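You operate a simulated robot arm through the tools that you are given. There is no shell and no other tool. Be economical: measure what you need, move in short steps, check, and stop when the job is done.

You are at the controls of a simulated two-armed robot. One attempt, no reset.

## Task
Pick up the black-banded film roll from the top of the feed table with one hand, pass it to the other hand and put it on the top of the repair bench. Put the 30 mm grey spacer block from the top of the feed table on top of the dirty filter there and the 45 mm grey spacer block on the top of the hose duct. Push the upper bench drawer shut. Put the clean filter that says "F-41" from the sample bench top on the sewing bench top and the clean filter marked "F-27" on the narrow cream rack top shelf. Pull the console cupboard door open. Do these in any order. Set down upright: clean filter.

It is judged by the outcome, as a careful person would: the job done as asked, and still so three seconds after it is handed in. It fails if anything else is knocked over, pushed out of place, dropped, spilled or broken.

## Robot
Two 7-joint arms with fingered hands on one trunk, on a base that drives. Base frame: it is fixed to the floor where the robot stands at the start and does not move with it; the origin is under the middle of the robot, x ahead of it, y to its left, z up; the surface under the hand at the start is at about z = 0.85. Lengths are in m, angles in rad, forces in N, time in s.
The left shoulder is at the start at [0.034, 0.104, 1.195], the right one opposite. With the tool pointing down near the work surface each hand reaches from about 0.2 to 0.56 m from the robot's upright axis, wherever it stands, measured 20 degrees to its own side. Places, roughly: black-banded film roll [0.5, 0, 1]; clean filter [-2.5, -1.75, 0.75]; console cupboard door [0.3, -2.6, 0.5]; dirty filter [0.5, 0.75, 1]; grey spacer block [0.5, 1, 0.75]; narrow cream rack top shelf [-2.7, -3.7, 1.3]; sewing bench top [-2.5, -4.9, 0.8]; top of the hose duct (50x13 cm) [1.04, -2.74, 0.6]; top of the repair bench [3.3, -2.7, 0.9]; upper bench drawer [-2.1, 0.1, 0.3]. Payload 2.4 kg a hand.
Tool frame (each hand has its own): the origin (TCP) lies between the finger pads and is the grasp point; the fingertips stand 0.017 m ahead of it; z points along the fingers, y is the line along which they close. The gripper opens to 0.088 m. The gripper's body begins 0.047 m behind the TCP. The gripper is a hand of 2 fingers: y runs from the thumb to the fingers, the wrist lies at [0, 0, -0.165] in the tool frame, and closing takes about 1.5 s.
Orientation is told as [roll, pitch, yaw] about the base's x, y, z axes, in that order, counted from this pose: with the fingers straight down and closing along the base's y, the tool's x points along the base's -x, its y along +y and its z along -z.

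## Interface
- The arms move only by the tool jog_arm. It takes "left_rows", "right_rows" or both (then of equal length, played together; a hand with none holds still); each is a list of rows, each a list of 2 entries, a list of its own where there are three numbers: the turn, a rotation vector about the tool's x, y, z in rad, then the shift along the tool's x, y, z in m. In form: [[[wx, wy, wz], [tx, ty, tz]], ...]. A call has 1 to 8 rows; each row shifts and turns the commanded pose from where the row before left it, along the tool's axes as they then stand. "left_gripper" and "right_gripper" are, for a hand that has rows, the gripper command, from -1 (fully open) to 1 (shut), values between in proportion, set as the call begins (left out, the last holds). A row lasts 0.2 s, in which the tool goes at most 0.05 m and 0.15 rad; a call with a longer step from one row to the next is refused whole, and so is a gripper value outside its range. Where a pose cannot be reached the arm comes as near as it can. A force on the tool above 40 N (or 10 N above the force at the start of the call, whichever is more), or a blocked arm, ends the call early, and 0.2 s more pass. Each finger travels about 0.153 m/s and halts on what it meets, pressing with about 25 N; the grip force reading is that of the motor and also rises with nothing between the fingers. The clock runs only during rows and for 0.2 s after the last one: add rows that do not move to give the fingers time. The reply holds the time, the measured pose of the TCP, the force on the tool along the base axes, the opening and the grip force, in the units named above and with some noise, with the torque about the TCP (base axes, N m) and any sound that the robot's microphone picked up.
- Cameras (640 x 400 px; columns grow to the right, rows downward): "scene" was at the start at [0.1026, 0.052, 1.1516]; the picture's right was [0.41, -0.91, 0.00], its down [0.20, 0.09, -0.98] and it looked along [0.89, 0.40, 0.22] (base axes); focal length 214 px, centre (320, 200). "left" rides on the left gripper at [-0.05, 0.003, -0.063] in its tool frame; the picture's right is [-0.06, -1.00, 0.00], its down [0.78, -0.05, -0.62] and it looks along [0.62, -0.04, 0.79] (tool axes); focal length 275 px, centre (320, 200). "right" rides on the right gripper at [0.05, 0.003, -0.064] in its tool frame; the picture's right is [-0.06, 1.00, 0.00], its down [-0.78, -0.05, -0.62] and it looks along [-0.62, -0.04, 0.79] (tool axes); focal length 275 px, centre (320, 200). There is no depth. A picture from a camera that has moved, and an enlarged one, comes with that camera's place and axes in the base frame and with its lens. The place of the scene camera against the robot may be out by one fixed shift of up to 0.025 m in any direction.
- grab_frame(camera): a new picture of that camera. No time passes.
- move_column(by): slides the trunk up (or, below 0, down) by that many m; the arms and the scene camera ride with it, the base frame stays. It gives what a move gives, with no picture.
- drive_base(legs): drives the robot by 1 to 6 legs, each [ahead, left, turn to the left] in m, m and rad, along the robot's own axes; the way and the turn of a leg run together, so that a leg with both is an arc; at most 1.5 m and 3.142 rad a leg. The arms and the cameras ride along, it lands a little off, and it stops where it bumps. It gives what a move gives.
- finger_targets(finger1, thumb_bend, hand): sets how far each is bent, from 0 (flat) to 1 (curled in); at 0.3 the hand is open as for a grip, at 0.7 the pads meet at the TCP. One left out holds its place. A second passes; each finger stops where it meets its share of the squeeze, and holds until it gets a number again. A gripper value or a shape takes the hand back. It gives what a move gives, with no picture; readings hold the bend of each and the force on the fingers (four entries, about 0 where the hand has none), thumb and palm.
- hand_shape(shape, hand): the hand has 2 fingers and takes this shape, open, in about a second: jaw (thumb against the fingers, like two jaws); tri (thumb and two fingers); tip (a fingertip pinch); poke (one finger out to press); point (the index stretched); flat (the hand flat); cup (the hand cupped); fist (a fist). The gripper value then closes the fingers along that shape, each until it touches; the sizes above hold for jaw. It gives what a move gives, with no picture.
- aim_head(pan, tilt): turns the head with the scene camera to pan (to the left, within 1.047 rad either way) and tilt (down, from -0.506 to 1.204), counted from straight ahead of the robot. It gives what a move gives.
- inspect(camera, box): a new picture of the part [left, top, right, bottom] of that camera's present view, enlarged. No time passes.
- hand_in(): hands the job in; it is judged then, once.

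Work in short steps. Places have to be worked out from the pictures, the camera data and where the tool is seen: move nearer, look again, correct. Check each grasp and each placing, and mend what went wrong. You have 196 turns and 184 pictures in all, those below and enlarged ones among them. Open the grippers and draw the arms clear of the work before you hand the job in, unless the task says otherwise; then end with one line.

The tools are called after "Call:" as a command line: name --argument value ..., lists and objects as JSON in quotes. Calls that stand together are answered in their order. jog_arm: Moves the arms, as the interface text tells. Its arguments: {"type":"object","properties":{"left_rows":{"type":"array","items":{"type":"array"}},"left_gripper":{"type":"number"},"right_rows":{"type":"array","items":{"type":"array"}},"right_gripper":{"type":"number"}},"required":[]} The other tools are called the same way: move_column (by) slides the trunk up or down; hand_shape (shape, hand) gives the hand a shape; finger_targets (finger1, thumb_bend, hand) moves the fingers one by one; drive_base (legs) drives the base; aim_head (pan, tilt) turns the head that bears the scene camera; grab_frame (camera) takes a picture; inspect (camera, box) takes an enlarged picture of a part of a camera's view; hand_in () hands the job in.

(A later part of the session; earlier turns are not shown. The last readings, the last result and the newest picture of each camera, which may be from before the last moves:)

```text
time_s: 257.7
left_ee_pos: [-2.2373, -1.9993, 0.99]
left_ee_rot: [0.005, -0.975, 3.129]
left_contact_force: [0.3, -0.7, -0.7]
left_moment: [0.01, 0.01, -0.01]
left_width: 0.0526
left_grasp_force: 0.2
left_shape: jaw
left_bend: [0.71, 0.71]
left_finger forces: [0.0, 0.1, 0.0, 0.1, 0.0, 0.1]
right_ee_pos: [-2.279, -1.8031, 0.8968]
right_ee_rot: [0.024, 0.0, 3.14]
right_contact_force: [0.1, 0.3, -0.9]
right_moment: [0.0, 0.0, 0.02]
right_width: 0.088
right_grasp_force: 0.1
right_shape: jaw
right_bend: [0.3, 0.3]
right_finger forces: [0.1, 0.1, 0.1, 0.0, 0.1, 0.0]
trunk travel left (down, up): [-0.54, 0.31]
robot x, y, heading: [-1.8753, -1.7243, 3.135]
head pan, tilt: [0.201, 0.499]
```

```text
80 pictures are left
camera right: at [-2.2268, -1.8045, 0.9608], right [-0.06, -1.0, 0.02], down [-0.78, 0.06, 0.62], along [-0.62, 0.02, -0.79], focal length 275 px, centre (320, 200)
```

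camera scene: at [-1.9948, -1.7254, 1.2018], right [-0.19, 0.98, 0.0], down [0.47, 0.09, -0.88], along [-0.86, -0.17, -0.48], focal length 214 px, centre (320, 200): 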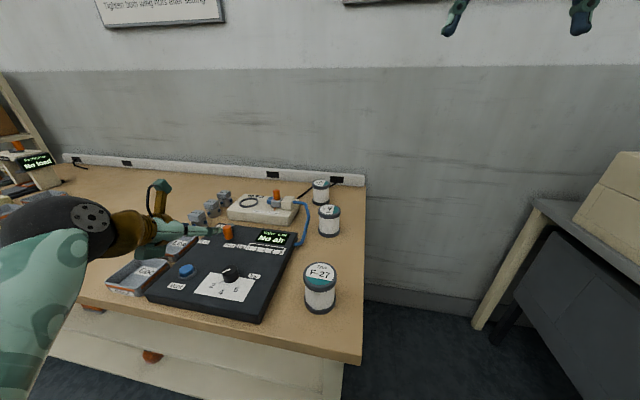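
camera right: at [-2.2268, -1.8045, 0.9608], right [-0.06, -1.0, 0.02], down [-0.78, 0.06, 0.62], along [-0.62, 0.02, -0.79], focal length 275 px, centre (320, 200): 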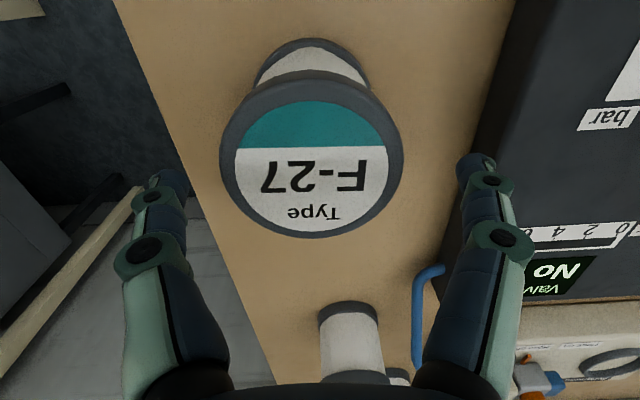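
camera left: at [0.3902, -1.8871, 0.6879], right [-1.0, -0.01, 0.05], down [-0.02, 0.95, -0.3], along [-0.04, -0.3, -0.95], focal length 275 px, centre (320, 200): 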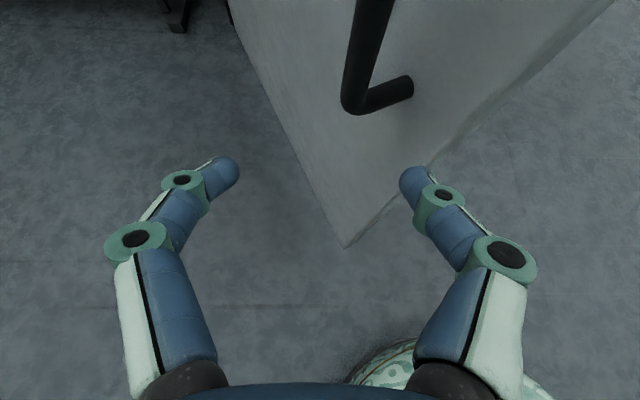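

Centre offset 3 mm; the black box edge is ~2.5 cm beyond the finger. Correct and go down 0.058, then close.

Call:
jog_arm --right_rows '[[[0, 0, 0], [0.003, -0.002, 0.01]], [[0, 0, 0], [0, 0, 0.024]], [[0, 0, 0], [0, 0, 0.024]], [[0, 0, 0], [0, 0, 0]]]'

Call:
jog_arm --right_rows '[[[0, 0, 0], [0, 0, 0]], [[0, 0, 0], [0, 0, 0]], [[0, 0, 0], [0, 0, 0]], [[0, 0, 0], [0, 0, 0]], [[0, 0, 0], [0, 0, 0]]]' --right_gripper 1

Call:
grab_frame --camera "right"

```text
time_s: 258.7
left_ee_pos: [-2.2373, -1.9984, 0.9895]
left_ee_rot: [0.005, -0.975, 3.129]
left_contact_force: [-0.7, 0.0, -0.2]
left_moment: [-0.02, -0.03, 0.0]
left_width: 0.0524
left_grasp_force: 0.1
left_shape: jaw
left_bend: [0.71, 0.71]
left_finger forces: [0.0, 0.1, 0.0, 0.0, 0.1, 0.0]
right_ee_pos: [-2.2704, -1.799, 0.8655]
right_ee_rot: [0.024, -0.001, 3.14]
right_contact_force: [-0.3, -1.3, 0.0]
right_moment: [-0.01, -0.01, -0.01]
right_width: 0.0878
right_grasp_force: 0.0
right_shape: jaw
right_bend: [0.3, 0.3]
right_finger forces: [0.0, 0.1, 0.0, 0.0, 0.1, 0.0]
right hand out of reach, approached as far as the arm can: row 2, 3
trunk travel left (down, up): [-0.54, 0.31]
robot x, y, heading: [-1.8748, -1.7286, 3.138]
head pan, tilt: [0.201, 0.499]
```

```text
time_s: 259.9
left_ee_pos: [-2.2369, -1.9998, 0.9901]
left_ee_rot: [0.007, -0.977, 3.13]
left_contact_force: [-0.1, 0.3, 0.1]
left_moment: [-0.04, 0.0, -0.01]
left_width: 0.0526
left_grasp_force: 0.0
left_shape: jaw
left_bend: [0.71, 0.71]
left_finger forces: [0.0, 0.0, 0.0, 0.1, 0.0, 0.0]
right_ee_pos: [-2.2697, -1.7988, 0.8661]
right_ee_rot: [0.023, 0.0, 3.14]
right_contact_force: [0.4, -0.9, -0.3]
right_moment: [-0.05, -0.01, -0.01]
right_width: 0.0459
right_grasp_force: 25.1
right_shape: jaw
right_bend: [0.71, 0.73]
right_finger forces: [21.6, 0.0, 0.1, 0.1, 20.5, 0.1]
trunk travel left (down, up): [-0.54, 0.31]
robot x, y, heading: [-1.8772, -1.7292, 3.137]
head pan, tilt: [0.201, 0.499]
```

```text
79 pictures are left
camera right: at [-2.2184, -1.8001, 0.9295], right [-0.06, -1.0, 0.02], down [-0.78, 0.06, 0.62], along [-0.62, 0.02, -0.79], focal length 275 px, centre (320, 200)
```

right: 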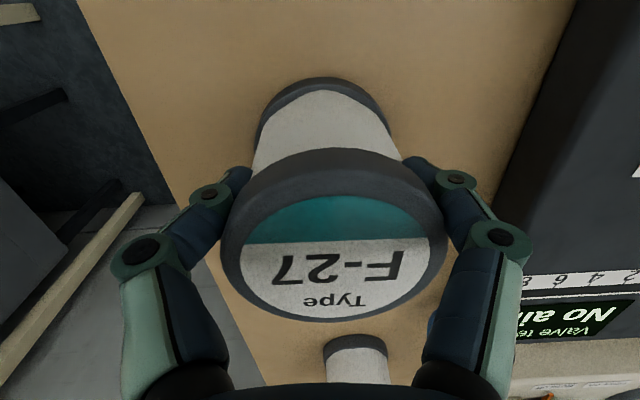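

Reach limit again: only the rim was held, off-centre. Release, rise, raise the left hand, and lower the trunk 0.12.

Call:
jog_arm --right_rows '[[[0, 0, 0], [0, 0, 0]], [[0, 0, 0], [0, 0, 0]], [[0, 0, 0], [0, 0, 0]], [[0, 0, 0], [0, 0, -0.03]], [[0, 0, 0], [0, 0, -0.05]], [[0, 0, 0], [0, 0, -0.04]]]' --right_gripper -1 --left_rows '[[[0, 0, 0], [0, 0, 0]], [[0, 0, 0], [-0.031, 0, -0.021]], [[0, 0, 0], [-0.031, 0, -0.021]], [[0, 0, 0], [-0.031, 0, -0.021]], [[0, 0, 0], [-0.031, 0, -0.021]], [[0, 0, 0], [0, 0, 0]]]' --left_gripper -1

Call:
move_column --by -0.12

Call:
grab_frame --camera "right"

```text
time_s: 261.3
left_ee_pos: [-2.2371, -1.9984, 1.1404]
left_ee_rot: [0.005, -0.976, 3.129]
left_contact_force: [0.9, -0.2, -0.7]
left_moment: [0.01, 0.01, -0.01]
left_width: 0.0879
left_grasp_force: 0.1
left_shape: jaw
left_bend: [0.3, 0.3]
left_finger forces: [0.1, 0.1, 0.0, 0.0, 0.0, 0.0]
right_ee_pos: [-2.2701, -1.7962, 0.9866]
right_ee_rot: [0.022, -0.002, 3.14]
right_contact_force: [0.7, -1.1, 0.5]
right_moment: [0.0, -0.03, 0.0]
right_width: 0.0879
right_grasp_force: 0.0
right_shape: jaw
right_bend: [0.3, 0.3]
right_finger forces: [0.0, 0.0, 0.0, 0.0, 0.0, 0.0]
trunk travel left (down, up): [-0.54, 0.31]
robot x, y, heading: [-1.8746, -1.7266, 3.132]
head pan, tilt: [0.201, 0.499]
```

```text
time_s: 262.8
left_ee_pos: [-2.2376, -1.9977, 1.0195]
left_ee_rot: [0.005, -0.977, 3.128]
left_contact_force: [-0.3, -0.3, 0.1]
left_moment: [-0.03, -0.02, 0.01]
left_width: 0.088
left_grasp_force: 0.0
left_shape: jaw
left_bend: [0.3, 0.3]
left_finger forces: [0.0, 0.0, 0.1, 0.0, 0.0, 0.0]
right_ee_pos: [-2.2698, -1.7967, 0.8668]
right_ee_rot: [0.025, -0.002, 3.14]
right_contact_force: [0.1, -1.1, -0.1]
right_moment: [0.02, 0.01, -0.02]
right_width: 0.0882
right_grasp_force: 0.0
right_shape: jaw
right_bend: [0.3, 0.3]
right_finger forces: [0.0, 0.0, 0.0, 0.0, 0.1, 0.0]
trunk travel left (down, up): [-0.42, 0.43]
robot x, y, heading: [-1.8771, -1.7275, 3.138]
head pan, tilt: [0.201, 0.499]
```

```text
78 pictures are left
camera right: at [-2.2188, -1.7979, 0.9298], right [-0.06, -1.0, 0.02], down [-0.78, 0.06, 0.62], along [-0.62, 0.02, -0.79], focal length 275 px, centre (320, 200)
```

right: 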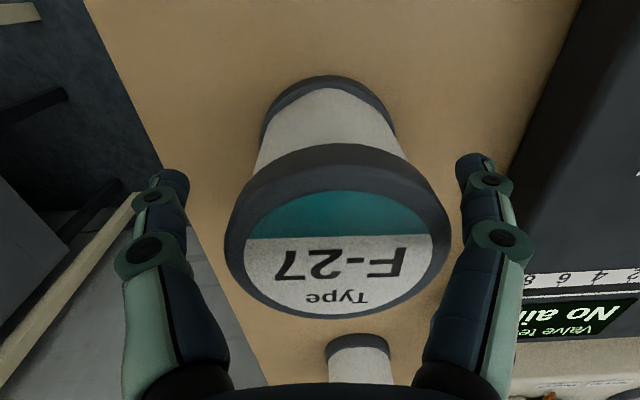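

Filter centre at (−2.281, −1.8006). Shift 11 mm ahead, 4 mm lateral, down to 0.836, close.

Call:
jog_arm --right_rows '[[[0, 0, 0], [-0.0105, 0.004, 0]], [[0, 0, 0], [0, 0, 0.015]], [[0, 0, 0], [0, 0, 0.016]], [[0, 0, 0], [0, 0, 0]]]'

Call:
jog_arm --right_rows '[[[0, 0, 0], [0, 0, 0]], [[0, 0, 0], [0, 0, 0]], [[0, 0, 0], [0, 0, 0]], [[0, 0, 0], [0, 0, 0]], [[0, 0, 0], [0, 0, 0]]]' --right_gripper 1

Call:
jog_arm --right_rows '[[[0, 0, 0], [0, 0, -0.02]], [[0, 0, 0], [0, 0, -0.04]], [[0, 0, 0], [0, 0, -0.05]], [[0, 0, 0], [0, 0, -0.05]]]'

Call:
grab_frame --camera "right"

```text
time_s: 263.6
left_ee_pos: [-2.2359, -1.9979, 1.0211]
left_ee_rot: [0.007, -0.976, 3.127]
left_contact_force: [0.0, -0.2, 0.1]
left_moment: [0.04, -0.01, 0.01]
left_width: 0.0876
left_grasp_force: 0.1
left_shape: jaw
left_bend: [0.3, 0.3]
left_finger forces: [0.0, 0.0, 0.1, 0.1, 0.0, 0.0]
right_ee_pos: [-2.2836, -1.8019, 0.8479]
right_ee_rot: [0.033, -0.014, 3.144]
right_contact_force: [5.3, 6.3, 27.7]
right_moment: [0.3, 0.16, -0.07]
right_width: 0.0871
right_grasp_force: 0.1
right_shape: jaw
right_bend: [0.3, 0.3]
right_finger forces: [9.3, 0.0, 0.0, 0.0, 22.6, 0.0]
trunk travel left (down, up): [-0.42, 0.43]
robot x, y, heading: [-1.8755, -1.7256, 3.135]
head pan, tilt: [0.201, 0.499]
stopped in row 3 (right hand): the force on the tool passed its limit at 51 N (the readings are from after the stop); the commanded pose is now the measured one
```

```text
time_s: 264.4
left_ee_pos: [-2.2376, -1.9976, 1.0194]
left_ee_rot: [0.007, -0.977, 3.127]
left_contact_force: [0.3, 0.0, -0.2]
left_moment: [-0.03, 0.0, 0.01]
left_width: 0.088
left_grasp_force: 0.0
left_shape: jaw
left_bend: [0.3, 0.3]
left_finger forces: [0.0, 0.1, 0.0, 0.0, 0.0, 0.0]
right_ee_pos: [-2.2836, -1.8035, 0.8473]
right_ee_rot: [0.033, -0.016, -3.139]
right_contact_force: [3.6, 2.3, 20.1]
right_moment: [0.15, -0.03, -0.04]
right_width: 0.0496
right_grasp_force: 25.0
right_shape: jaw
right_bend: [0.75, 0.73]
right_finger forces: [34.8, 0.0, 0.1, 0.0, 39.7, 0.0]
trunk travel left (down, up): [-0.42, 0.43]
robot x, y, heading: [-1.8758, -1.7261, 3.137]
head pan, tilt: [0.201, 0.499]
stopped in row 4 (right hand): the force on the tool passed its limit at 40 N (the readings are from after the stop); the commanded pose is now the measured one
```

```text
time_s: 265.4
left_ee_pos: [-2.2376, -1.9986, 1.0201]
left_ee_rot: [0.006, -0.976, 3.13]
left_contact_force: [-0.6, -0.5, -0.3]
left_moment: [0.02, -0.01, -0.01]
left_width: 0.088
left_grasp_force: 0.2
left_shape: jaw
left_bend: [0.3, 0.3]
left_finger forces: [0.1, 0.0, 0.0, 0.1, 0.0, 0.1]
right_ee_pos: [-2.2828, -1.7973, 1.0047]
right_ee_rot: [0.029, -0.01, -3.142]
right_contact_force: [-0.4, -0.6, -1.3]
right_moment: [0.0, 0.0, 0.01]
right_width: 0.0498
right_grasp_force: 24.6
right_shape: jaw
right_bend: [0.74, 0.72]
right_finger forces: [29.7, 0.1, 0.1, 0.1, 29.7, 0.0]
trunk travel left (down, up): [-0.42, 0.43]
robot x, y, heading: [-1.8772, -1.7268, 3.134]
head pan, tilt: [0.201, 0.499]
```

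```text
77 pictures are left
camera right: at [-2.2297, -1.7988, 1.0676], right [-0.06, -1.0, 0.03], down [-0.78, 0.07, 0.63], along [-0.63, 0.01, -0.78], focal length 275 px, centre (320, 200)
```

right: 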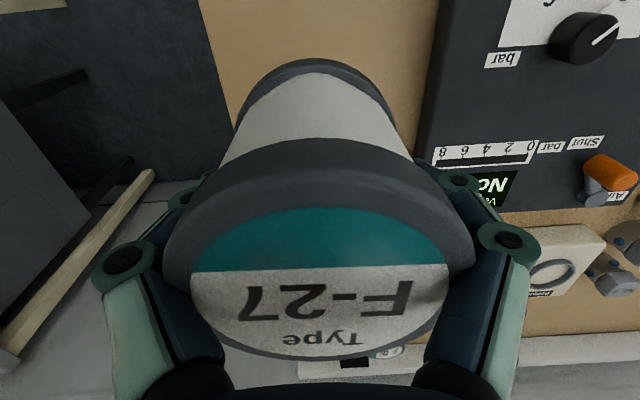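

F-27 is held. Now F-41 with the left hand. I raise and pull back the right hand, drive a little closer/right, and bring the left hand in line (y ≈ −1.82) before lowering.

Call:
jog_arm --right_rows '[[[0, 0, 0], [0, 0, -0.045]], [[0, 0, 0], [0, 0, -0.045]], [[0, 0, 0], [0.02, -0.02, -0.04]], [[0, 0, 0], [0.03, -0.03, -0.02]], [[0, 0, 0], [0.03, -0.03, 0]], [[0, 0, 0], [0.03, -0.03, 0]]]'

Call:
drive_base --legs '[[0.04, -0.055, 0]]'

Call:
jog_arm --left_rows '[[[0, 0, 0], [0, -0.03, 0]], [[0, 0, 0], [0, -0.03, 0]], [[0, 0, 0], [0, -0.03, 0]], [[0, 0, 0], [0, -0.03, 0]]]' --left_gripper -0.8

Call:
grab_frame --camera "left"

```text
time_s: 266.8
left_ee_pos: [-2.2375, -1.9988, 1.0206]
left_ee_rot: [0.004, -0.976, 3.13]
left_contact_force: [0.3, 0.0, 0.3]
left_moment: [-0.01, 0.02, -0.01]
left_width: 0.0881
left_grasp_force: 0.0
left_shape: jaw
left_bend: [0.3, 0.3]
left_finger forces: [0.0, 0.0, 0.1, 0.1, 0.0, 0.1]
right_ee_pos: [-2.1707, -1.6832, 1.1501]
right_ee_rot: [0.031, -0.014, 3.141]
right_contact_force: [1.0, -0.2, -2.3]
right_moment: [0.03, 0.02, 0.0]
right_width: 0.05
right_grasp_force: 24.8
right_shape: jaw
right_bend: [0.74, 0.72]
right_finger forces: [29.1, 0.0, 0.0, 0.1, 29.2, 0.1]
trunk travel left (down, up): [-0.42, 0.43]
robot x, y, heading: [-1.8751, -1.7222, 3.136]
head pan, tilt: [0.201, 0.499]
```

```text
time_s: 267.8
left_ee_pos: [-2.2774, -1.9423, 1.0198]
left_ee_rot: [0.007, -0.975, 3.128]
left_contact_force: [0.7, -0.3, -1.1]
left_moment: [0.02, -0.03, 0.02]
left_width: 0.088
left_grasp_force: 0.1
left_shape: jaw
left_bend: [0.3, 0.3]
left_finger forces: [0.0, 0.0, 0.0, 0.0, 0.0, 0.0]
right_ee_pos: [-2.212, -1.6276, 1.1495]
right_ee_rot: [0.031, -0.012, 3.141]
right_contact_force: [-0.3, 1.1, -1.5]
right_moment: [-0.01, -0.02, 0.01]
right_width: 0.0497
right_grasp_force: 24.8
right_shape: jaw
right_bend: [0.74, 0.72]
right_finger forces: [29.2, 0.0, 0.0, 0.1, 29.2, 0.0]
trunk travel left (down, up): [-0.42, 0.43]
robot x, y, heading: [-1.9179, -1.6702, 3.137]
head pan, tilt: [0.201, 0.499]
```

```text
time_s: 268.9
left_ee_pos: [-2.291, -1.8692, 1.0259]
left_ee_rot: [0.405, -0.959, 2.818]
left_contact_force: [0.5, 0.2, -0.1]
left_moment: [-0.02, 0.0, 0.01]
left_width: 0.0794
left_grasp_force: 0.0
left_shape: jaw
left_bend: [0.48, 0.44]
left_finger forces: [0.0, 0.1, 0.0, 0.1, 0.0, 0.1]
left hand out of reach, approached as far as the arm can: row 2, 3
right_ee_pos: [-2.2123, -1.6281, 1.1485]
right_ee_rot: [0.033, -0.014, 3.14]
right_contact_force: [0.6, 0.4, -1.2]
right_moment: [0.01, 0.0, 0.01]
right_width: 0.0498
right_grasp_force: 24.9
right_shape: jaw
right_bend: [0.74, 0.72]
right_finger forces: [29.0, 0.0, 0.0, 0.0, 29.1, 0.0]
trunk travel left (down, up): [-0.42, 0.43]
robot x, y, heading: [-1.9163, -1.6686, 3.138]
head pan, tilt: [0.201, 0.499]
stopped in row 4 (left hand): the arm was blocked; the commanded pose is now the measured one
```

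```text
76 pictures are left
camera left: at [-2.2642, -1.8561, 1.1017], right [-0.05, 0.98, -0.17], down [0.95, -0.01, -0.33], along [-0.32, -0.18, -0.93], focal length 275 px, centre (320, 200)
```

left: 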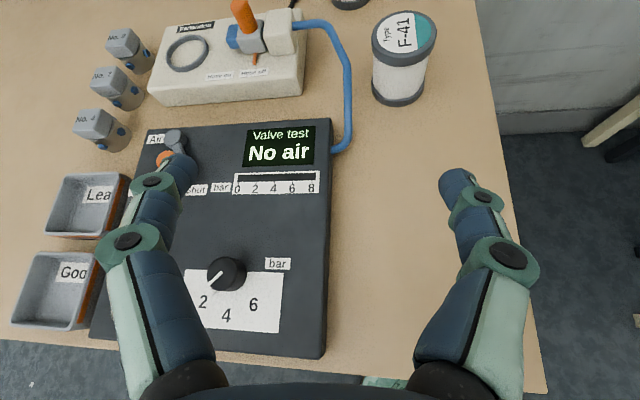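

The left arm met the head again. I turn the head right, shift the robot 0.11 to its right, and restore the hand's orientation.

Call:
aim_head --pan -0.6 --tilt 0.5

Call:
drive_base --legs '[[0, -0.11, 0]]'

Call:
jog_arm --left_rows '[[[0.071, 0.01, -0.09], [0, 0, 0]], [[0.071, 0.01, -0.09], [0, 0, 0]], [[0, 0, 0], [0, 0.03, 0]], [[0, 0, 0], [0, 0.03, 0]]]'

Call:
grab_frame --camera "left"

```text
time_s: 270.0
left_ee_pos: [-2.2899, -1.8697, 1.0253]
left_ee_rot: [0.405, -0.956, 2.819]
left_contact_force: [0.3, 0.0, -0.3]
left_moment: [0.02, -0.03, 0.03]
left_width: 0.0793
left_grasp_force: 0.0
left_shape: jaw
left_bend: [0.48, 0.44]
left_finger forces: [0.0, 0.0, 0.0, 0.0, 0.0, 0.0]
right_ee_pos: [-2.2125, -1.6276, 1.1502]
right_ee_rot: [0.032, -0.014, 3.14]
right_contact_force: [-0.6, -0.5, -1.5]
right_moment: [-0.01, 0.02, -0.01]
right_width: 0.05
right_grasp_force: 25.0
right_shape: jaw
right_bend: [0.74, 0.72]
right_finger forces: [29.0, 0.0, 0.1, 0.0, 29.1, 0.1]
trunk travel left (down, up): [-0.42, 0.43]
robot x, y, heading: [-1.9151, -1.6706, 3.135]
head pan, tilt: [-0.6, 0.499]
```

```text
time_s: 271.2
left_ee_pos: [-2.2887, -1.7589, 1.0262]
left_ee_rot: [0.406, -0.959, 2.818]
left_contact_force: [-1.1, 0.3, 0.5]
left_moment: [0.01, -0.01, 0.03]
left_width: 0.0797
left_grasp_force: 0.1
left_shape: jaw
left_bend: [0.48, 0.44]
left_finger forces: [0.1, 0.0, 0.0, 0.0, 0.1, 0.0]
right_ee_pos: [-2.2107, -1.516, 1.1497]
right_ee_rot: [0.032, -0.014, 3.143]
right_contact_force: [-0.6, -0.2, -1.1]
right_moment: [0.02, 0.01, 0.02]
right_width: 0.0498
right_grasp_force: 25.3
right_shape: jaw
right_bend: [0.74, 0.72]
right_finger forces: [29.0, 0.1, 0.1, 0.0, 29.0, 0.0]
trunk travel left (down, up): [-0.42, 0.43]
robot x, y, heading: [-1.9151, -1.561, 3.134]
head pan, tilt: [-0.6, 0.499]
```

```text
time_s: 272.2
left_ee_pos: [-2.2897, -1.8191, 1.026]
left_ee_rot: [-0.005, -0.976, 3.14]
left_contact_force: [-0.7, -0.1, 0.4]
left_moment: [0.01, 0.0, -0.01]
left_width: 0.0792
left_grasp_force: 0.1
left_shape: jaw
left_bend: [0.48, 0.44]
left_finger forces: [0.0, 0.0, 0.0, 0.0, 0.1, 0.0]
right_ee_pos: [-2.2108, -1.5177, 1.1487]
right_ee_rot: [0.032, -0.012, 3.143]
right_contact_force: [0.6, -0.4, -1.5]
right_moment: [0.01, -0.04, -0.01]
right_width: 0.05
right_grasp_force: 25.2
right_shape: jaw
right_bend: [0.74, 0.72]
right_finger forces: [28.8, 0.0, 0.0, 0.0, 28.8, 0.1]
trunk travel left (down, up): [-0.42, 0.43]
robot x, y, heading: [-1.9186, -1.5616, 3.138]
head pan, tilt: [-0.6, 0.499]
```

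```text
75 pictures are left
camera left: at [-2.2653, -1.8231, 1.1039], right [-0.03, 1.0, 0.05], down [0.95, 0.04, -0.3], along [-0.3, 0.04, -0.95], focal length 275 px, centre (320, 200)
```

left: 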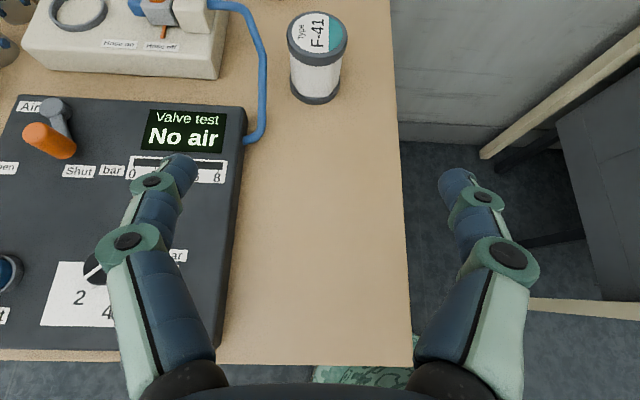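

F-41 at (−2.524, −1.821); hose at y ≈ −1.88 beside it. I lower the trunk 0.13, then advance with the hand biased 3 mm away from the hose.

Call:
move_column --by -0.13

Call:
jog_arm --left_rows '[[[0, 0, 0], [-0.0196, -0.001, 0.029]], [[0, 0, 0], [-0.0196, 0, 0.029]], [[0, 0, 0], [-0.0196, 0, 0.029]], [[0, 0, 0], [0, 0, 0]]]'

Call:
grab_frame --camera "left"

```text
time_s: 273.8
left_ee_pos: [-2.2901, -1.8202, 0.896]
left_ee_rot: [0.0, -0.976, 3.136]
left_contact_force: [-0.5, -0.1, 0.4]
left_moment: [-0.01, 0.0, -0.01]
left_width: 0.0791
left_grasp_force: 0.0
left_shape: jaw
left_bend: [0.48, 0.44]
left_finger forces: [0.0, 0.1, 0.0, 0.0, 0.0, 0.0]
right_ee_pos: [-2.2112, -1.5161, 1.0194]
right_ee_rot: [0.031, -0.012, 3.143]
right_contact_force: [0.1, 0.3, -1.5]
right_moment: [0.02, 0.01, 0.04]
right_width: 0.0502
right_grasp_force: 25.6
right_shape: jaw
right_bend: [0.74, 0.72]
right_finger forces: [28.8, 0.0, 0.0, 0.0, 29.0, 0.1]
trunk travel left (down, up): [-0.29, 0.56]
robot x, y, heading: [-1.9167, -1.5619, 3.134]
head pan, tilt: [-0.6, 0.499]
```

```text
time_s: 274.8
left_ee_pos: [-2.3946, -1.8172, 0.8961]
left_ee_rot: [0.0, -0.975, 3.137]
left_contact_force: [0.1, 0.9, 0.5]
left_moment: [0.02, 0.01, -0.02]
left_width: 0.0793
left_grasp_force: 0.1
left_shape: jaw
left_bend: [0.48, 0.44]
left_finger forces: [0.1, 0.1, 0.0, 0.0, 0.0, 0.0]
right_ee_pos: [-2.2112, -1.5165, 1.0191]
right_ee_rot: [0.03, -0.012, 3.142]
right_contact_force: [-0.4, -0.2, -2.4]
right_moment: [0.01, 0.0, -0.02]
right_width: 0.05
right_grasp_force: 25.5
right_shape: jaw
right_bend: [0.74, 0.72]
right_finger forces: [28.9, 0.1, 0.0, 0.0, 28.8, 0.1]
trunk travel left (down, up): [-0.29, 0.56]
robot x, y, heading: [-1.9157, -1.5591, 3.138]
head pan, tilt: [-0.6, 0.499]
```

```text
74 pictures are left
camera left: at [-2.3707, -1.8219, 0.9742], right [-0.03, 1.0, 0.05], down [0.95, 0.04, -0.3], along [-0.3, 0.04, -0.95], focal length 275 px, centre (320, 200)
```

left: 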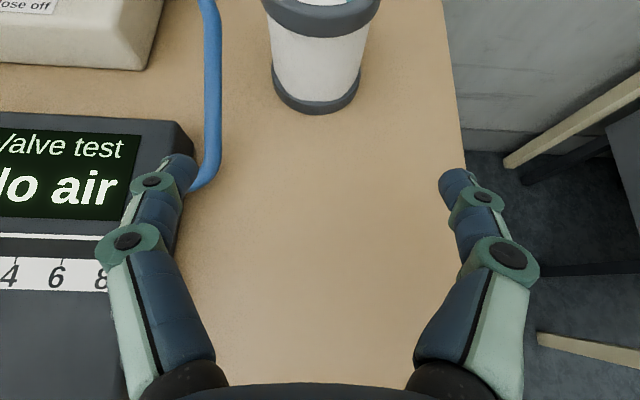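

Well aligned. Descend to z ≈ 0.842 before the filter, then look.

Call:
jog_arm --left_rows '[[[0, 0, 0], [-0.0196, 0, 0.029]], [[0, 0, 0], [0.0224, 0, 0.0151]], [[0, 0, 0], [0.0224, 0, 0.0151]], [[0, 0, 0], [0, 0, 0]]]'

Call:
grab_frame --camera "left"

```text
time_s: 275.8
left_ee_pos: [-2.4295, -1.8171, 0.8414]
left_ee_rot: [-0.001, -0.975, 3.137]
left_contact_force: [-0.8, -0.8, 0.5]
left_moment: [0.0, -0.02, 0.01]
left_width: 0.0794
left_grasp_force: 0.0
left_shape: jaw
left_bend: [0.48, 0.44]
left_finger forces: [0.1, 0.0, 0.0, 0.1, 0.0, 0.1]
right_ee_pos: [-2.2105, -1.5176, 1.0193]
right_ee_rot: [0.031, -0.013, 3.141]
right_contact_force: [1.1, -0.4, -2.4]
right_moment: [-0.02, -0.04, 0.0]
right_width: 0.0497
right_grasp_force: 24.7
right_shape: jaw
right_bend: [0.74, 0.72]
right_finger forces: [28.8, 0.0, 0.1, 0.0, 28.8, 0.0]
trunk travel left (down, up): [-0.29, 0.56]
robot x, y, heading: [-1.9142, -1.5564, 3.137]
head pan, tilt: [-0.6, 0.499]
```

```text
73 pictures are left
camera left: at [-2.4055, -1.8205, 0.9186], right [-0.03, 1.0, 0.05], down [0.95, 0.04, -0.3], along [-0.3, 0.04, -0.95], focal length 275 px, centre (320, 200)
```

left: 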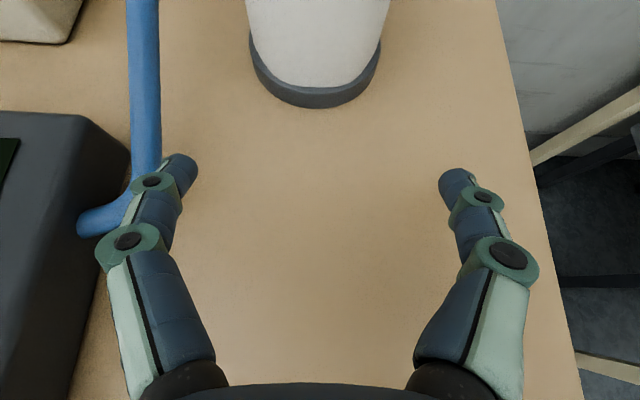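

The knuckle would pass very close to the hose. I rise, turn the hand's yaw by +0.65 so it comes from the free right side, and move 5 cm closer.

Call:
jog_arm --left_rows '[[[0, 0, 0], [-0.0332, 0, -0.0224]], [[0, 0, 0], [-0.0332, 0, -0.0224]], [[0, 0, 0], [0, -0.03, 0]], [[-0.108, 0, -0.073], [0, -0.02, 0]], [[-0.108, 0, -0.073], [0, 0, 0]], [[-0.108, 0, -0.073], [0, 0, 0]], [[-0.108, 0, -0.073], [0, 0, 0]], [[-0.108, 0, -0.073], [0, 0, 0]]]' --left_gripper -1

Call:
drive_base --legs '[[0.04, 0, 0]]'

Call:
grab_frame --camera "left"

```text
time_s: 277.6
left_ee_pos: [-2.4284, -1.7691, 0.9219]
left_ee_rot: [0.0, -0.976, -2.493]
left_contact_force: [-0.5, -0.6, 0.4]
left_moment: [-0.03, 0.01, 0.01]
left_width: 0.0879
left_grasp_force: 0.0
left_shape: jaw
left_bend: [0.3, 0.3]
left_finger forces: [0.1, 0.0, 0.1, 0.1, 0.1, 0.1]
right_ee_pos: [-2.2113, -1.5166, 1.0183]
right_ee_rot: [0.032, -0.012, 3.142]
right_contact_force: [-1.1, 0.5, -1.1]
right_moment: [-0.02, -0.04, 0.03]
right_width: 0.0498
right_grasp_force: 24.8
right_shape: jaw
right_bend: [0.74, 0.72]
right_finger forces: [28.6, 0.1, 0.0, 0.1, 28.6, 0.0]
trunk travel left (down, up): [-0.29, 0.56]
robot x, y, heading: [-1.9136, -1.56, 3.138]
head pan, tilt: [-0.6, 0.499]
```

```text
time_s: 278.5
left_ee_pos: [-2.47, -1.7671, 0.9216]
left_ee_rot: [0.001, -0.976, -2.496]
left_contact_force: [-0.5, -0.5, -0.2]
left_moment: [0.03, 0.0, 0.04]
left_width: 0.0877
left_grasp_force: 0.1
left_shape: jaw
left_bend: [0.3, 0.3]
left_finger forces: [0.0, 0.0, 0.1, 0.0, 0.0, 0.0]
right_ee_pos: [-2.2506, -1.5175, 1.0191]
right_ee_rot: [0.033, -0.012, 3.143]
right_contact_force: [0.3, 0.1, -1.7]
right_moment: [0.03, -0.03, 0.01]
right_width: 0.05
right_grasp_force: 25.4
right_shape: jaw
right_bend: [0.74, 0.72]
right_finger forces: [28.7, 0.0, 0.0, 0.1, 28.7, 0.0]
trunk travel left (down, up): [-0.29, 0.56]
robot x, y, heading: [-1.9588, -1.5585, 3.136]
head pan, tilt: [-0.6, 0.499]
```

```text
72 pictures are left
camera left: at [-2.4486, -1.7552, 0.9996], right [-0.63, 0.78, 0.05], down [0.73, 0.61, -0.3], along [-0.27, -0.15, -0.95], focal length 275 px, centre (320, 200)
```

left: 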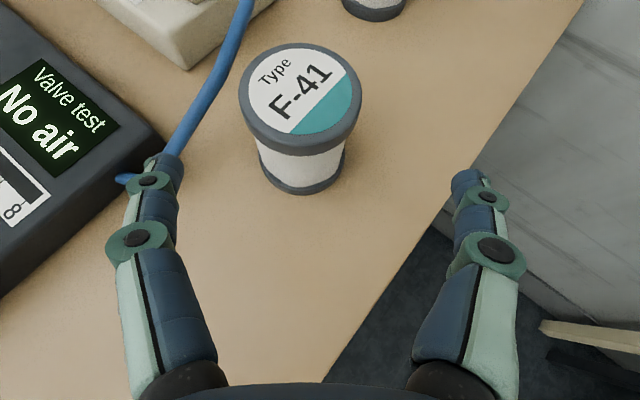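

Excellent view; the filter is 0.076 ahead and 0.010 lateral. Shift, go down 0.08, advance between, and close.

Call:
jog_arm --left_rows '[[[0, 0, 0], [0, 0.01, 0]], [[0, 0, 0], [0.0332, 0, 0.0224]], [[0, 0, 0], [0.0332, 0, 0.0224]], [[0, 0, 0], [-0.0143, 0, 0.0211]], [[0, 0, 0], [0, 0, 0]]]'

Call:
grab_frame --camera "left"

```text
time_s: 279.7
left_ee_pos: [-2.4845, -1.7887, 0.8385]
left_ee_rot: [-0.001, -0.974, -2.499]
left_contact_force: [-0.6, 0.7, -0.4]
left_moment: [0.0, 0.02, -0.01]
left_width: 0.0878
left_grasp_force: 0.1
left_shape: jaw
left_bend: [0.3, 0.3]
left_finger forces: [0.0, 0.0, 0.0, 0.0, 0.0, 0.1]
right_ee_pos: [-2.2519, -1.5174, 1.0189]
right_ee_rot: [0.031, -0.012, 3.14]
right_contact_force: [-0.1, 0.1, -2.3]
right_moment: [-0.04, -0.03, 0.01]
right_width: 0.05
right_grasp_force: 25.5
right_shape: jaw
right_bend: [0.74, 0.72]
right_finger forces: [28.7, 0.0, 0.1, 0.1, 28.6, 0.0]
trunk travel left (down, up): [-0.29, 0.56]
robot x, y, heading: [-1.9594, -1.5581, 3.138]
head pan, tilt: [-0.6, 0.499]
```

```text
71 pictures are left
camera left: at [-2.4632, -1.7776, 0.9179], right [-0.63, 0.78, 0.05], down [0.73, 0.61, -0.3], along [-0.27, -0.15, -0.95], focal length 275 px, centre (320, 200)
```

left: 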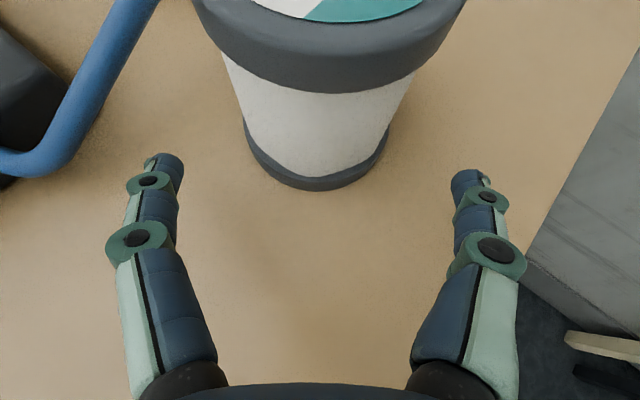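

Centred and clear of the hose. Advance 0.05 and close.

Call:
jog_arm --left_rows '[[[0, 0, 0], [-0.014, 0, 0.0207]], [[0, 0, 0], [-0.0135, 0, 0.02]], [[0, 0, 0], [0, 0, 0]]]'

Call:
jog_arm --left_rows '[[[0, 0, 0], [0, 0, 0]], [[0, 0, 0], [0, 0, 0]], [[0, 0, 0], [0, 0, 0]], [[0, 0, 0], [0, 0, 0]], [[0, 0, 0], [0, 0, 0]], [[0, 0, 0], [0, 0, 0]]]' --left_gripper 1

Call:
grab_frame --camera "left"

```text
time_s: 280.5
left_ee_pos: [-2.5227, -1.8191, 0.8417]
left_ee_rot: [0.001, -0.976, -2.499]
left_contact_force: [0.0, 0.6, 0.7]
left_moment: [-0.02, -0.02, 0.0]
left_width: 0.0879
left_grasp_force: 0.0
left_shape: jaw
left_bend: [0.3, 0.3]
left_finger forces: [0.0, 0.0, 0.0, 0.0, 0.0, 0.1]
right_ee_pos: [-2.2506, -1.5163, 1.0191]
right_ee_rot: [0.032, -0.012, 3.142]
right_contact_force: [0.3, -0.4, -1.0]
right_moment: [0.02, -0.01, 0.0]
right_width: 0.0498
right_grasp_force: 25.0
right_shape: jaw
right_bend: [0.74, 0.72]
right_finger forces: [28.6, 0.1, 0.0, 0.1, 28.6, 0.0]
trunk travel left (down, up): [-0.29, 0.56]
robot x, y, heading: [-1.9534, -1.5609, 3.135]
head pan, tilt: [-0.6, 0.499]
```

```text
time_s: 281.9
left_ee_pos: [-2.5231, -1.8202, 0.8429]
left_ee_rot: [0.0, -0.976, -2.498]
left_contact_force: [0.2, 0.3, -0.6]
left_moment: [-0.03, -0.03, -0.05]
left_width: 0.0523
left_grasp_force: 25.3
left_shape: jaw
left_bend: [0.71, 0.75]
left_finger forces: [20.9, 0.0, 0.1, 0.0, 20.5, 0.0]
right_ee_pos: [-2.2517, -1.5172, 1.0188]
right_ee_rot: [0.031, -0.012, 3.142]
right_contact_force: [-0.1, 0.3, -1.1]
right_moment: [0.03, -0.01, 0.0]
right_width: 0.0497
right_grasp_force: 24.8
right_shape: jaw
right_bend: [0.74, 0.72]
right_finger forces: [28.6, 0.0, 0.0, 0.0, 28.6, 0.1]
trunk travel left (down, up): [-0.29, 0.56]
robot x, y, heading: [-1.9566, -1.5561, 3.137]
head pan, tilt: [-0.6, 0.499]
```

```text
70 pictures are left
camera left: at [-2.5018, -1.8077, 0.9194], right [-0.63, 0.78, 0.05], down [0.73, 0.61, -0.3], along [-0.27, -0.15, -0.95], focal length 275 px, centre (320, 200)
```

left: 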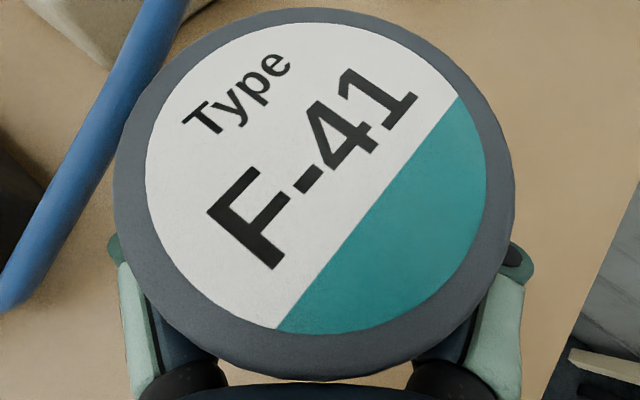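

F-41 gripped. Lift straight up 0.13 and check.

Call:
jog_arm --left_rows '[[[0, 0, 0], [-0.0166, 0, -0.0112]], [[0, 0, 0], [-0.0249, 0, -0.0168]], [[0, 0, 0], [-0.0332, 0, -0.0224]], [[0, 0, 0], [-0.0332, 0, -0.0224]]]'

Call:
aim_head --pan 0.25 --tilt 0.3

Call:
grab_frame --camera "scene"

```text
time_s: 282.9
left_ee_pos: [-2.5238, -1.8196, 0.9718]
left_ee_rot: [0.0, -0.974, -2.497]
left_contact_force: [0.4, 0.3, -0.8]
left_moment: [0.01, -0.01, 0.01]
left_width: 0.0526
left_grasp_force: 25.0
left_shape: jaw
left_bend: [0.71, 0.75]
left_finger forces: [21.0, 0.0, 0.1, 0.1, 20.5, 0.1]
right_ee_pos: [-2.2512, -1.5171, 1.0192]
right_ee_rot: [0.03, -0.013, 3.143]
right_contact_force: [-0.5, 0.0, -1.2]
right_moment: [-0.05, -0.06, -0.03]
right_width: 0.0499
right_grasp_force: 25.3
right_shape: jaw
right_bend: [0.74, 0.72]
right_finger forces: [28.6, 0.0, 0.1, 0.0, 28.7, 0.1]
trunk travel left (down, up): [-0.29, 0.56]
robot x, y, heading: [-1.9556, -1.5577, 3.132]
head pan, tilt: [-0.6, 0.499]
```

```text
time_s: 284.0
left_ee_pos: [-2.5231, -1.8197, 0.9704]
left_ee_rot: [0.0, -0.974, -2.497]
left_contact_force: [0.2, 0.1, -1.3]
left_moment: [0.0, 0.0, 0.01]
left_width: 0.0522
left_grasp_force: 24.8
left_shape: jaw
left_bend: [0.71, 0.75]
left_finger forces: [21.0, 0.0, 0.0, 0.0, 20.5, 0.0]
right_ee_pos: [-2.2516, -1.5162, 1.0194]
right_ee_rot: [0.031, -0.013, 3.142]
right_contact_force: [-0.1, -1.0, -1.7]
right_moment: [-0.01, -0.04, 0.0]
right_width: 0.0497
right_grasp_force: 24.6
right_shape: jaw
right_bend: [0.74, 0.72]
right_finger forces: [28.5, 0.0, 0.0, 0.0, 28.7, 0.0]
trunk travel left (down, up): [-0.29, 0.56]
robot x, y, heading: [-1.9568, -1.5592, 3.134]
head pan, tilt: [0.25, 0.3]
```

```text
69 pictures are left
camera scene: at [-2.0819, -1.5636, 0.9689], right [-0.24, 0.97, 0.0], down [0.29, 0.07, -0.96], along [-0.93, -0.23, -0.3], focal length 214 px, centre (320, 200)
```

scene: 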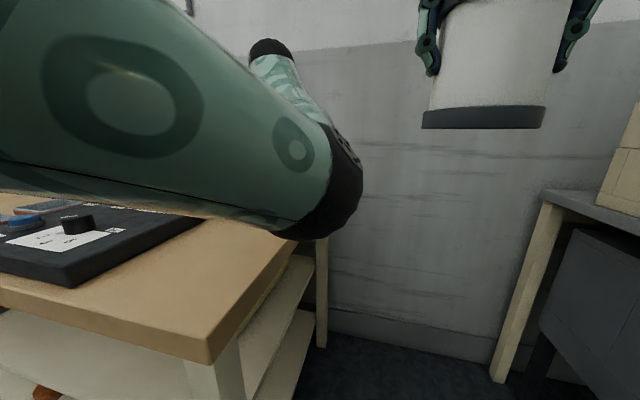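

Both filters held well. Raise the trunk 0.25, back out 0.5, and go left to the cream rack.

Call:
move_column --by 0.25

Call:
drive_base --legs '[[-0.5, 0, 0], [0, 1.3, 0], [0, 0.75, 0]]'

Call:
aim_head --pan -0.1 --tilt 0.1

Call:
grab_frame --camera "scene"

```text
time_s: 286.6
left_ee_pos: [-2.5216, -1.8267, 1.224]
left_ee_rot: [0.007, -0.982, -2.488]
left_contact_force: [-0.3, 0.8, -2.0]
left_moment: [-0.01, 0.01, 0.0]
left_width: 0.0522
left_grasp_force: 24.7
left_shape: jaw
left_bend: [0.71, 0.75]
left_finger forces: [21.1, 0.0, 0.0, 0.0, 20.4, 0.0]
right_ee_pos: [-2.2508, -1.5162, 1.2698]
right_ee_rot: [0.032, -0.011, 3.142]
right_contact_force: [0.3, -0.5, -1.4]
right_moment: [-0.01, -0.02, 0.0]
right_width: 0.0497
right_grasp_force: 24.7
right_shape: jaw
right_bend: [0.74, 0.72]
right_finger forces: [28.5, 0.0, 0.0, 0.0, 28.5, 0.0]
trunk travel left (down, up): [-0.54, 0.31]
robot x, y, heading: [-1.9564, -1.5598, 3.133]
head pan, tilt: [0.25, 0.3]
```

```text
time_s: 299.3
left_ee_pos: [-2.0232, -3.8675, 1.221]
left_ee_rot: [0.002, -0.977, -2.487]
left_contact_force: [-1.0, -1.1, -1.5]
left_moment: [0.01, 0.01, 0.0]
left_width: 0.052
left_grasp_force: 24.9
left_shape: jaw
left_bend: [0.71, 0.75]
left_finger forces: [21.1, 0.0, 0.0, 0.0, 20.4, 0.1]
right_ee_pos: [-1.7531, -3.561, 1.2688]
right_ee_rot: [0.03, -0.013, -3.133]
right_contact_force: [0.1, -0.4, -1.7]
right_moment: [0.03, 0.0, -0.01]
right_width: 0.0501
right_grasp_force: 25.4
right_shape: jaw
right_bend: [0.74, 0.72]
right_finger forces: [28.5, 0.1, 0.0, 0.1, 28.4, 0.0]
trunk travel left (down, up): [-0.54, 0.31]
robot x, y, heading: [-1.4588, -3.5998, -3.144]
head pan, tilt: [0.25, 0.3]
```

```text
time_s: 300.1
left_ee_pos: [-2.0233, -3.8673, 1.2225]
left_ee_rot: [0.0, -0.975, -2.487]
left_contact_force: [0.1, 0.7, -2.2]
left_moment: [0.01, 0.0, -0.04]
left_width: 0.0521
left_grasp_force: 24.7
left_shape: jaw
left_bend: [0.71, 0.75]
left_finger forces: [21.1, 0.0, 0.0, 0.0, 20.6, 0.0]
right_ee_pos: [-1.7545, -3.5608, 1.2694]
right_ee_rot: [0.031, -0.014, -3.133]
right_contact_force: [-0.5, -0.4, -1.8]
right_moment: [0.0, -0.06, 0.0]
right_width: 0.0497
right_grasp_force: 24.9
right_shape: jaw
right_bend: [0.74, 0.72]
right_finger forces: [28.4, 0.1, 0.0, 0.0, 28.4, 0.1]
trunk travel left (down, up): [-0.54, 0.31]
robot x, y, heading: [-1.4571, -3.6005, -3.135]
head pan, tilt: [-0.099, 0.099]
```

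```text
68 pictures are left
camera scene: at [-1.578, -3.5742, 1.2389], right [0.1, 1.0, 0.0], down [0.1, -0.01, -0.99], along [-0.99, 0.1, -0.1], focal length 214 px, centre (320, 200)
```

scene: 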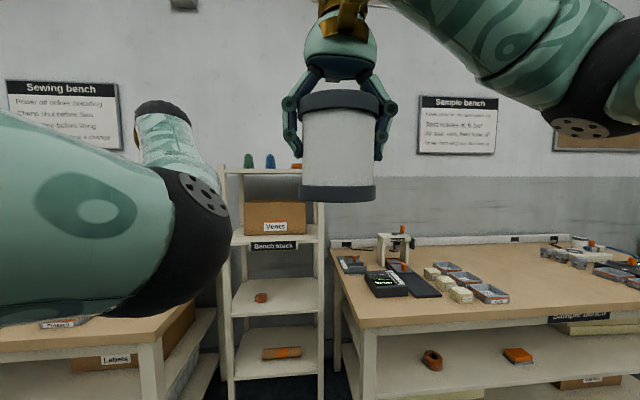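

The narrow cream rack is ahead-left, with small things on its top shelf. I raise the trunk 0.25 and come nearer to see the shelf from above.

Call:
move_column --by 0.27

Call:
drive_base --legs '[[0.3, 0, 0]]'

Call:
aim_head --pan 0.0 --tilt 0.25

Call:
grab_frame --camera "scene"

Call:
grab_frame --camera "right"

```text
time_s: 302.9
left_ee_pos: [-2.0225, -3.8682, 1.4913]
left_ee_rot: [0.002, -0.976, -2.488]
left_contact_force: [-0.1, -0.1, -1.7]
left_moment: [0.0, 0.01, 0.01]
left_width: 0.0522
left_grasp_force: 24.5
left_shape: jaw
left_bend: [0.71, 0.75]
left_finger forces: [21.1, 0.0, 0.1, 0.0, 20.4, 0.0]
right_ee_pos: [-1.7535, -3.56, 1.5399]
right_ee_rot: [0.031, -0.012, -3.133]
right_contact_force: [-0.4, -0.7, -2.5]
right_moment: [0.02, -0.03, 0.01]
right_width: 0.0501
right_grasp_force: 25.5
right_shape: jaw
right_bend: [0.74, 0.72]
right_finger forces: [28.4, 0.0, 0.1, 0.0, 28.2, 0.0]
trunk travel left (down, up): [-0.81, 0.04]
robot x, y, heading: [-1.457, -3.603, -3.137]
head pan, tilt: [-0.099, 0.099]
```

```text
time_s: 304.9
left_ee_pos: [-2.3198, -3.8688, 1.4905]
left_ee_rot: [0.002, -0.975, -2.486]
left_contact_force: [0.2, 1.0, -2.1]
left_moment: [-0.01, 0.0, 0.0]
left_width: 0.0524
left_grasp_force: 24.8
left_shape: jaw
left_bend: [0.71, 0.75]
left_finger forces: [21.1, 0.0, 0.0, 0.0, 20.6, 0.0]
right_ee_pos: [-2.0512, -3.5635, 1.5391]
right_ee_rot: [0.032, -0.011, -3.134]
right_contact_force: [-0.4, 0.7, -1.8]
right_moment: [0.02, 0.0, 0.0]
right_width: 0.0498
right_grasp_force: 24.8
right_shape: jaw
right_bend: [0.74, 0.72]
right_finger forces: [28.4, 0.0, 0.0, 0.1, 28.3, 0.0]
trunk travel left (down, up): [-0.81, 0.04]
robot x, y, heading: [-1.7544, -3.602, -3.138]
head pan, tilt: [-0.099, 0.099]
```

```text
time_s: 305.6
left_ee_pos: [-2.3215, -3.8686, 1.4918]
left_ee_rot: [0.002, -0.976, -2.487]
left_contact_force: [-0.1, -0.4, -1.7]
left_moment: [-0.04, 0.0, -0.01]
left_width: 0.0519
left_grasp_force: 24.4
left_shape: jaw
left_bend: [0.71, 0.75]
left_finger forces: [21.1, 0.0, 0.0, 0.1, 20.4, 0.1]
right_ee_pos: [-2.053, -3.5622, 1.5405]
right_ee_rot: [0.032, -0.014, -3.133]
right_contact_force: [0.2, -0.1, -1.0]
right_moment: [-0.01, -0.01, -0.01]
right_width: 0.0498
right_grasp_force: 25.1
right_shape: jaw
right_bend: [0.74, 0.72]
right_finger forces: [28.5, 0.1, 0.0, 0.0, 28.2, 0.0]
trunk travel left (down, up): [-0.81, 0.04]
robot x, y, heading: [-1.7583, -3.6025, -3.136]
head pan, tilt: [0.0, 0.25]
```

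```text
67 pictures are left
camera scene: at [-1.8769, -3.5842, 1.4955], right [0.0, 1.0, 0.0], down [0.25, 0.0, -0.97], along [-0.97, 0.0, -0.25], focal length 214 px, centre (320, 200)
```

scene: 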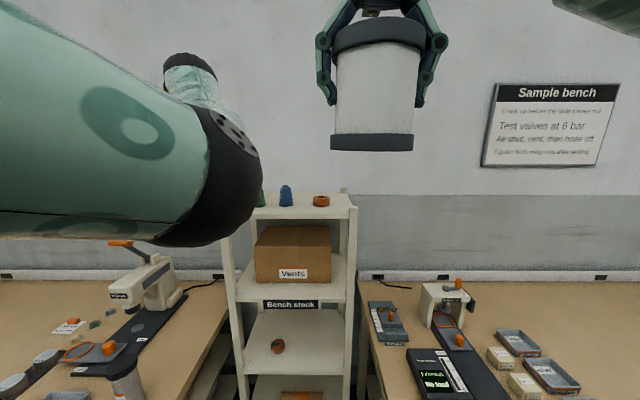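

```text
66 pictures are left
camera right: at [-1.9993, -3.5626, 1.6026], right [-0.05, -1.0, 0.03], down [-0.78, 0.06, 0.63], along [-0.63, 0.01, -0.78], focal length 275 px, centre (320, 200)
```

right: 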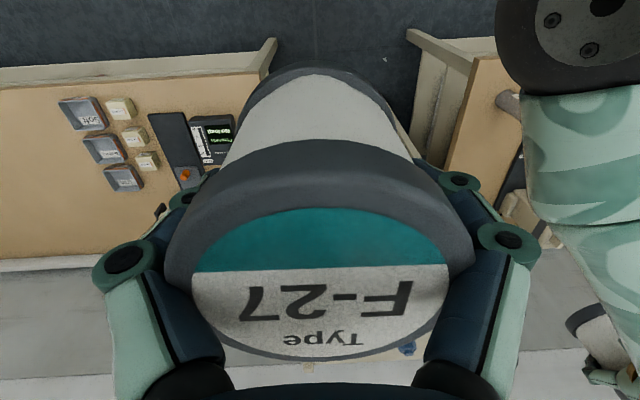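

I zoom both views on the shelf to find its height and a free spot.

Call:
inspect --camera "scene" --box '[215, 160, 375, 300]'

Call:
inspect --camera "right" --box '[200, 330, 460, 400]'

```text
2.86 times, centred on (295, 230) of scene
camera zoom: at [-1.8769, -3.5842, 1.4955], right [0.0, 1.0, 0.0], down [0.25, 0.0, -0.97], along [-0.97, 0.0, -0.25], focal length 613 px, centre (391, 114)
```

zoom: 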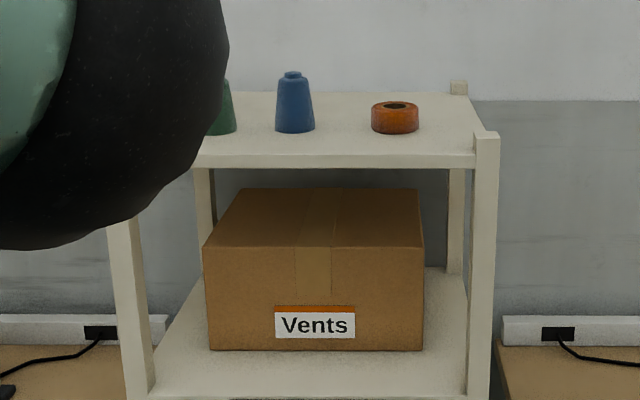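

```text
2.46 times, centred on (330, 365) of right
camera zoom: at [-1.9993, -3.5626, 1.6026], right [-0.05, -1.0, 0.03], down [-0.78, 0.06, 0.63], along [-0.63, 0.01, -0.78], focal length 678 px, centre (295, -206)
```

zoom: 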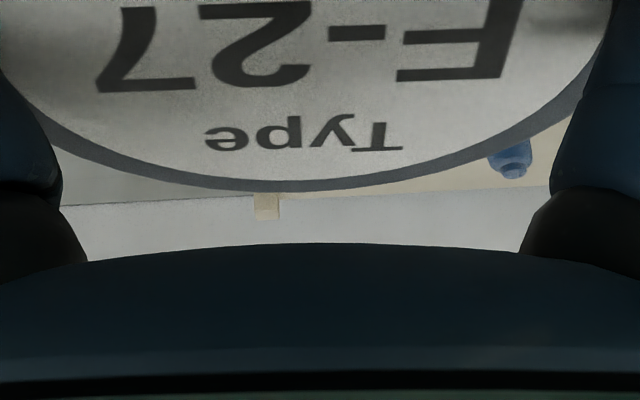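

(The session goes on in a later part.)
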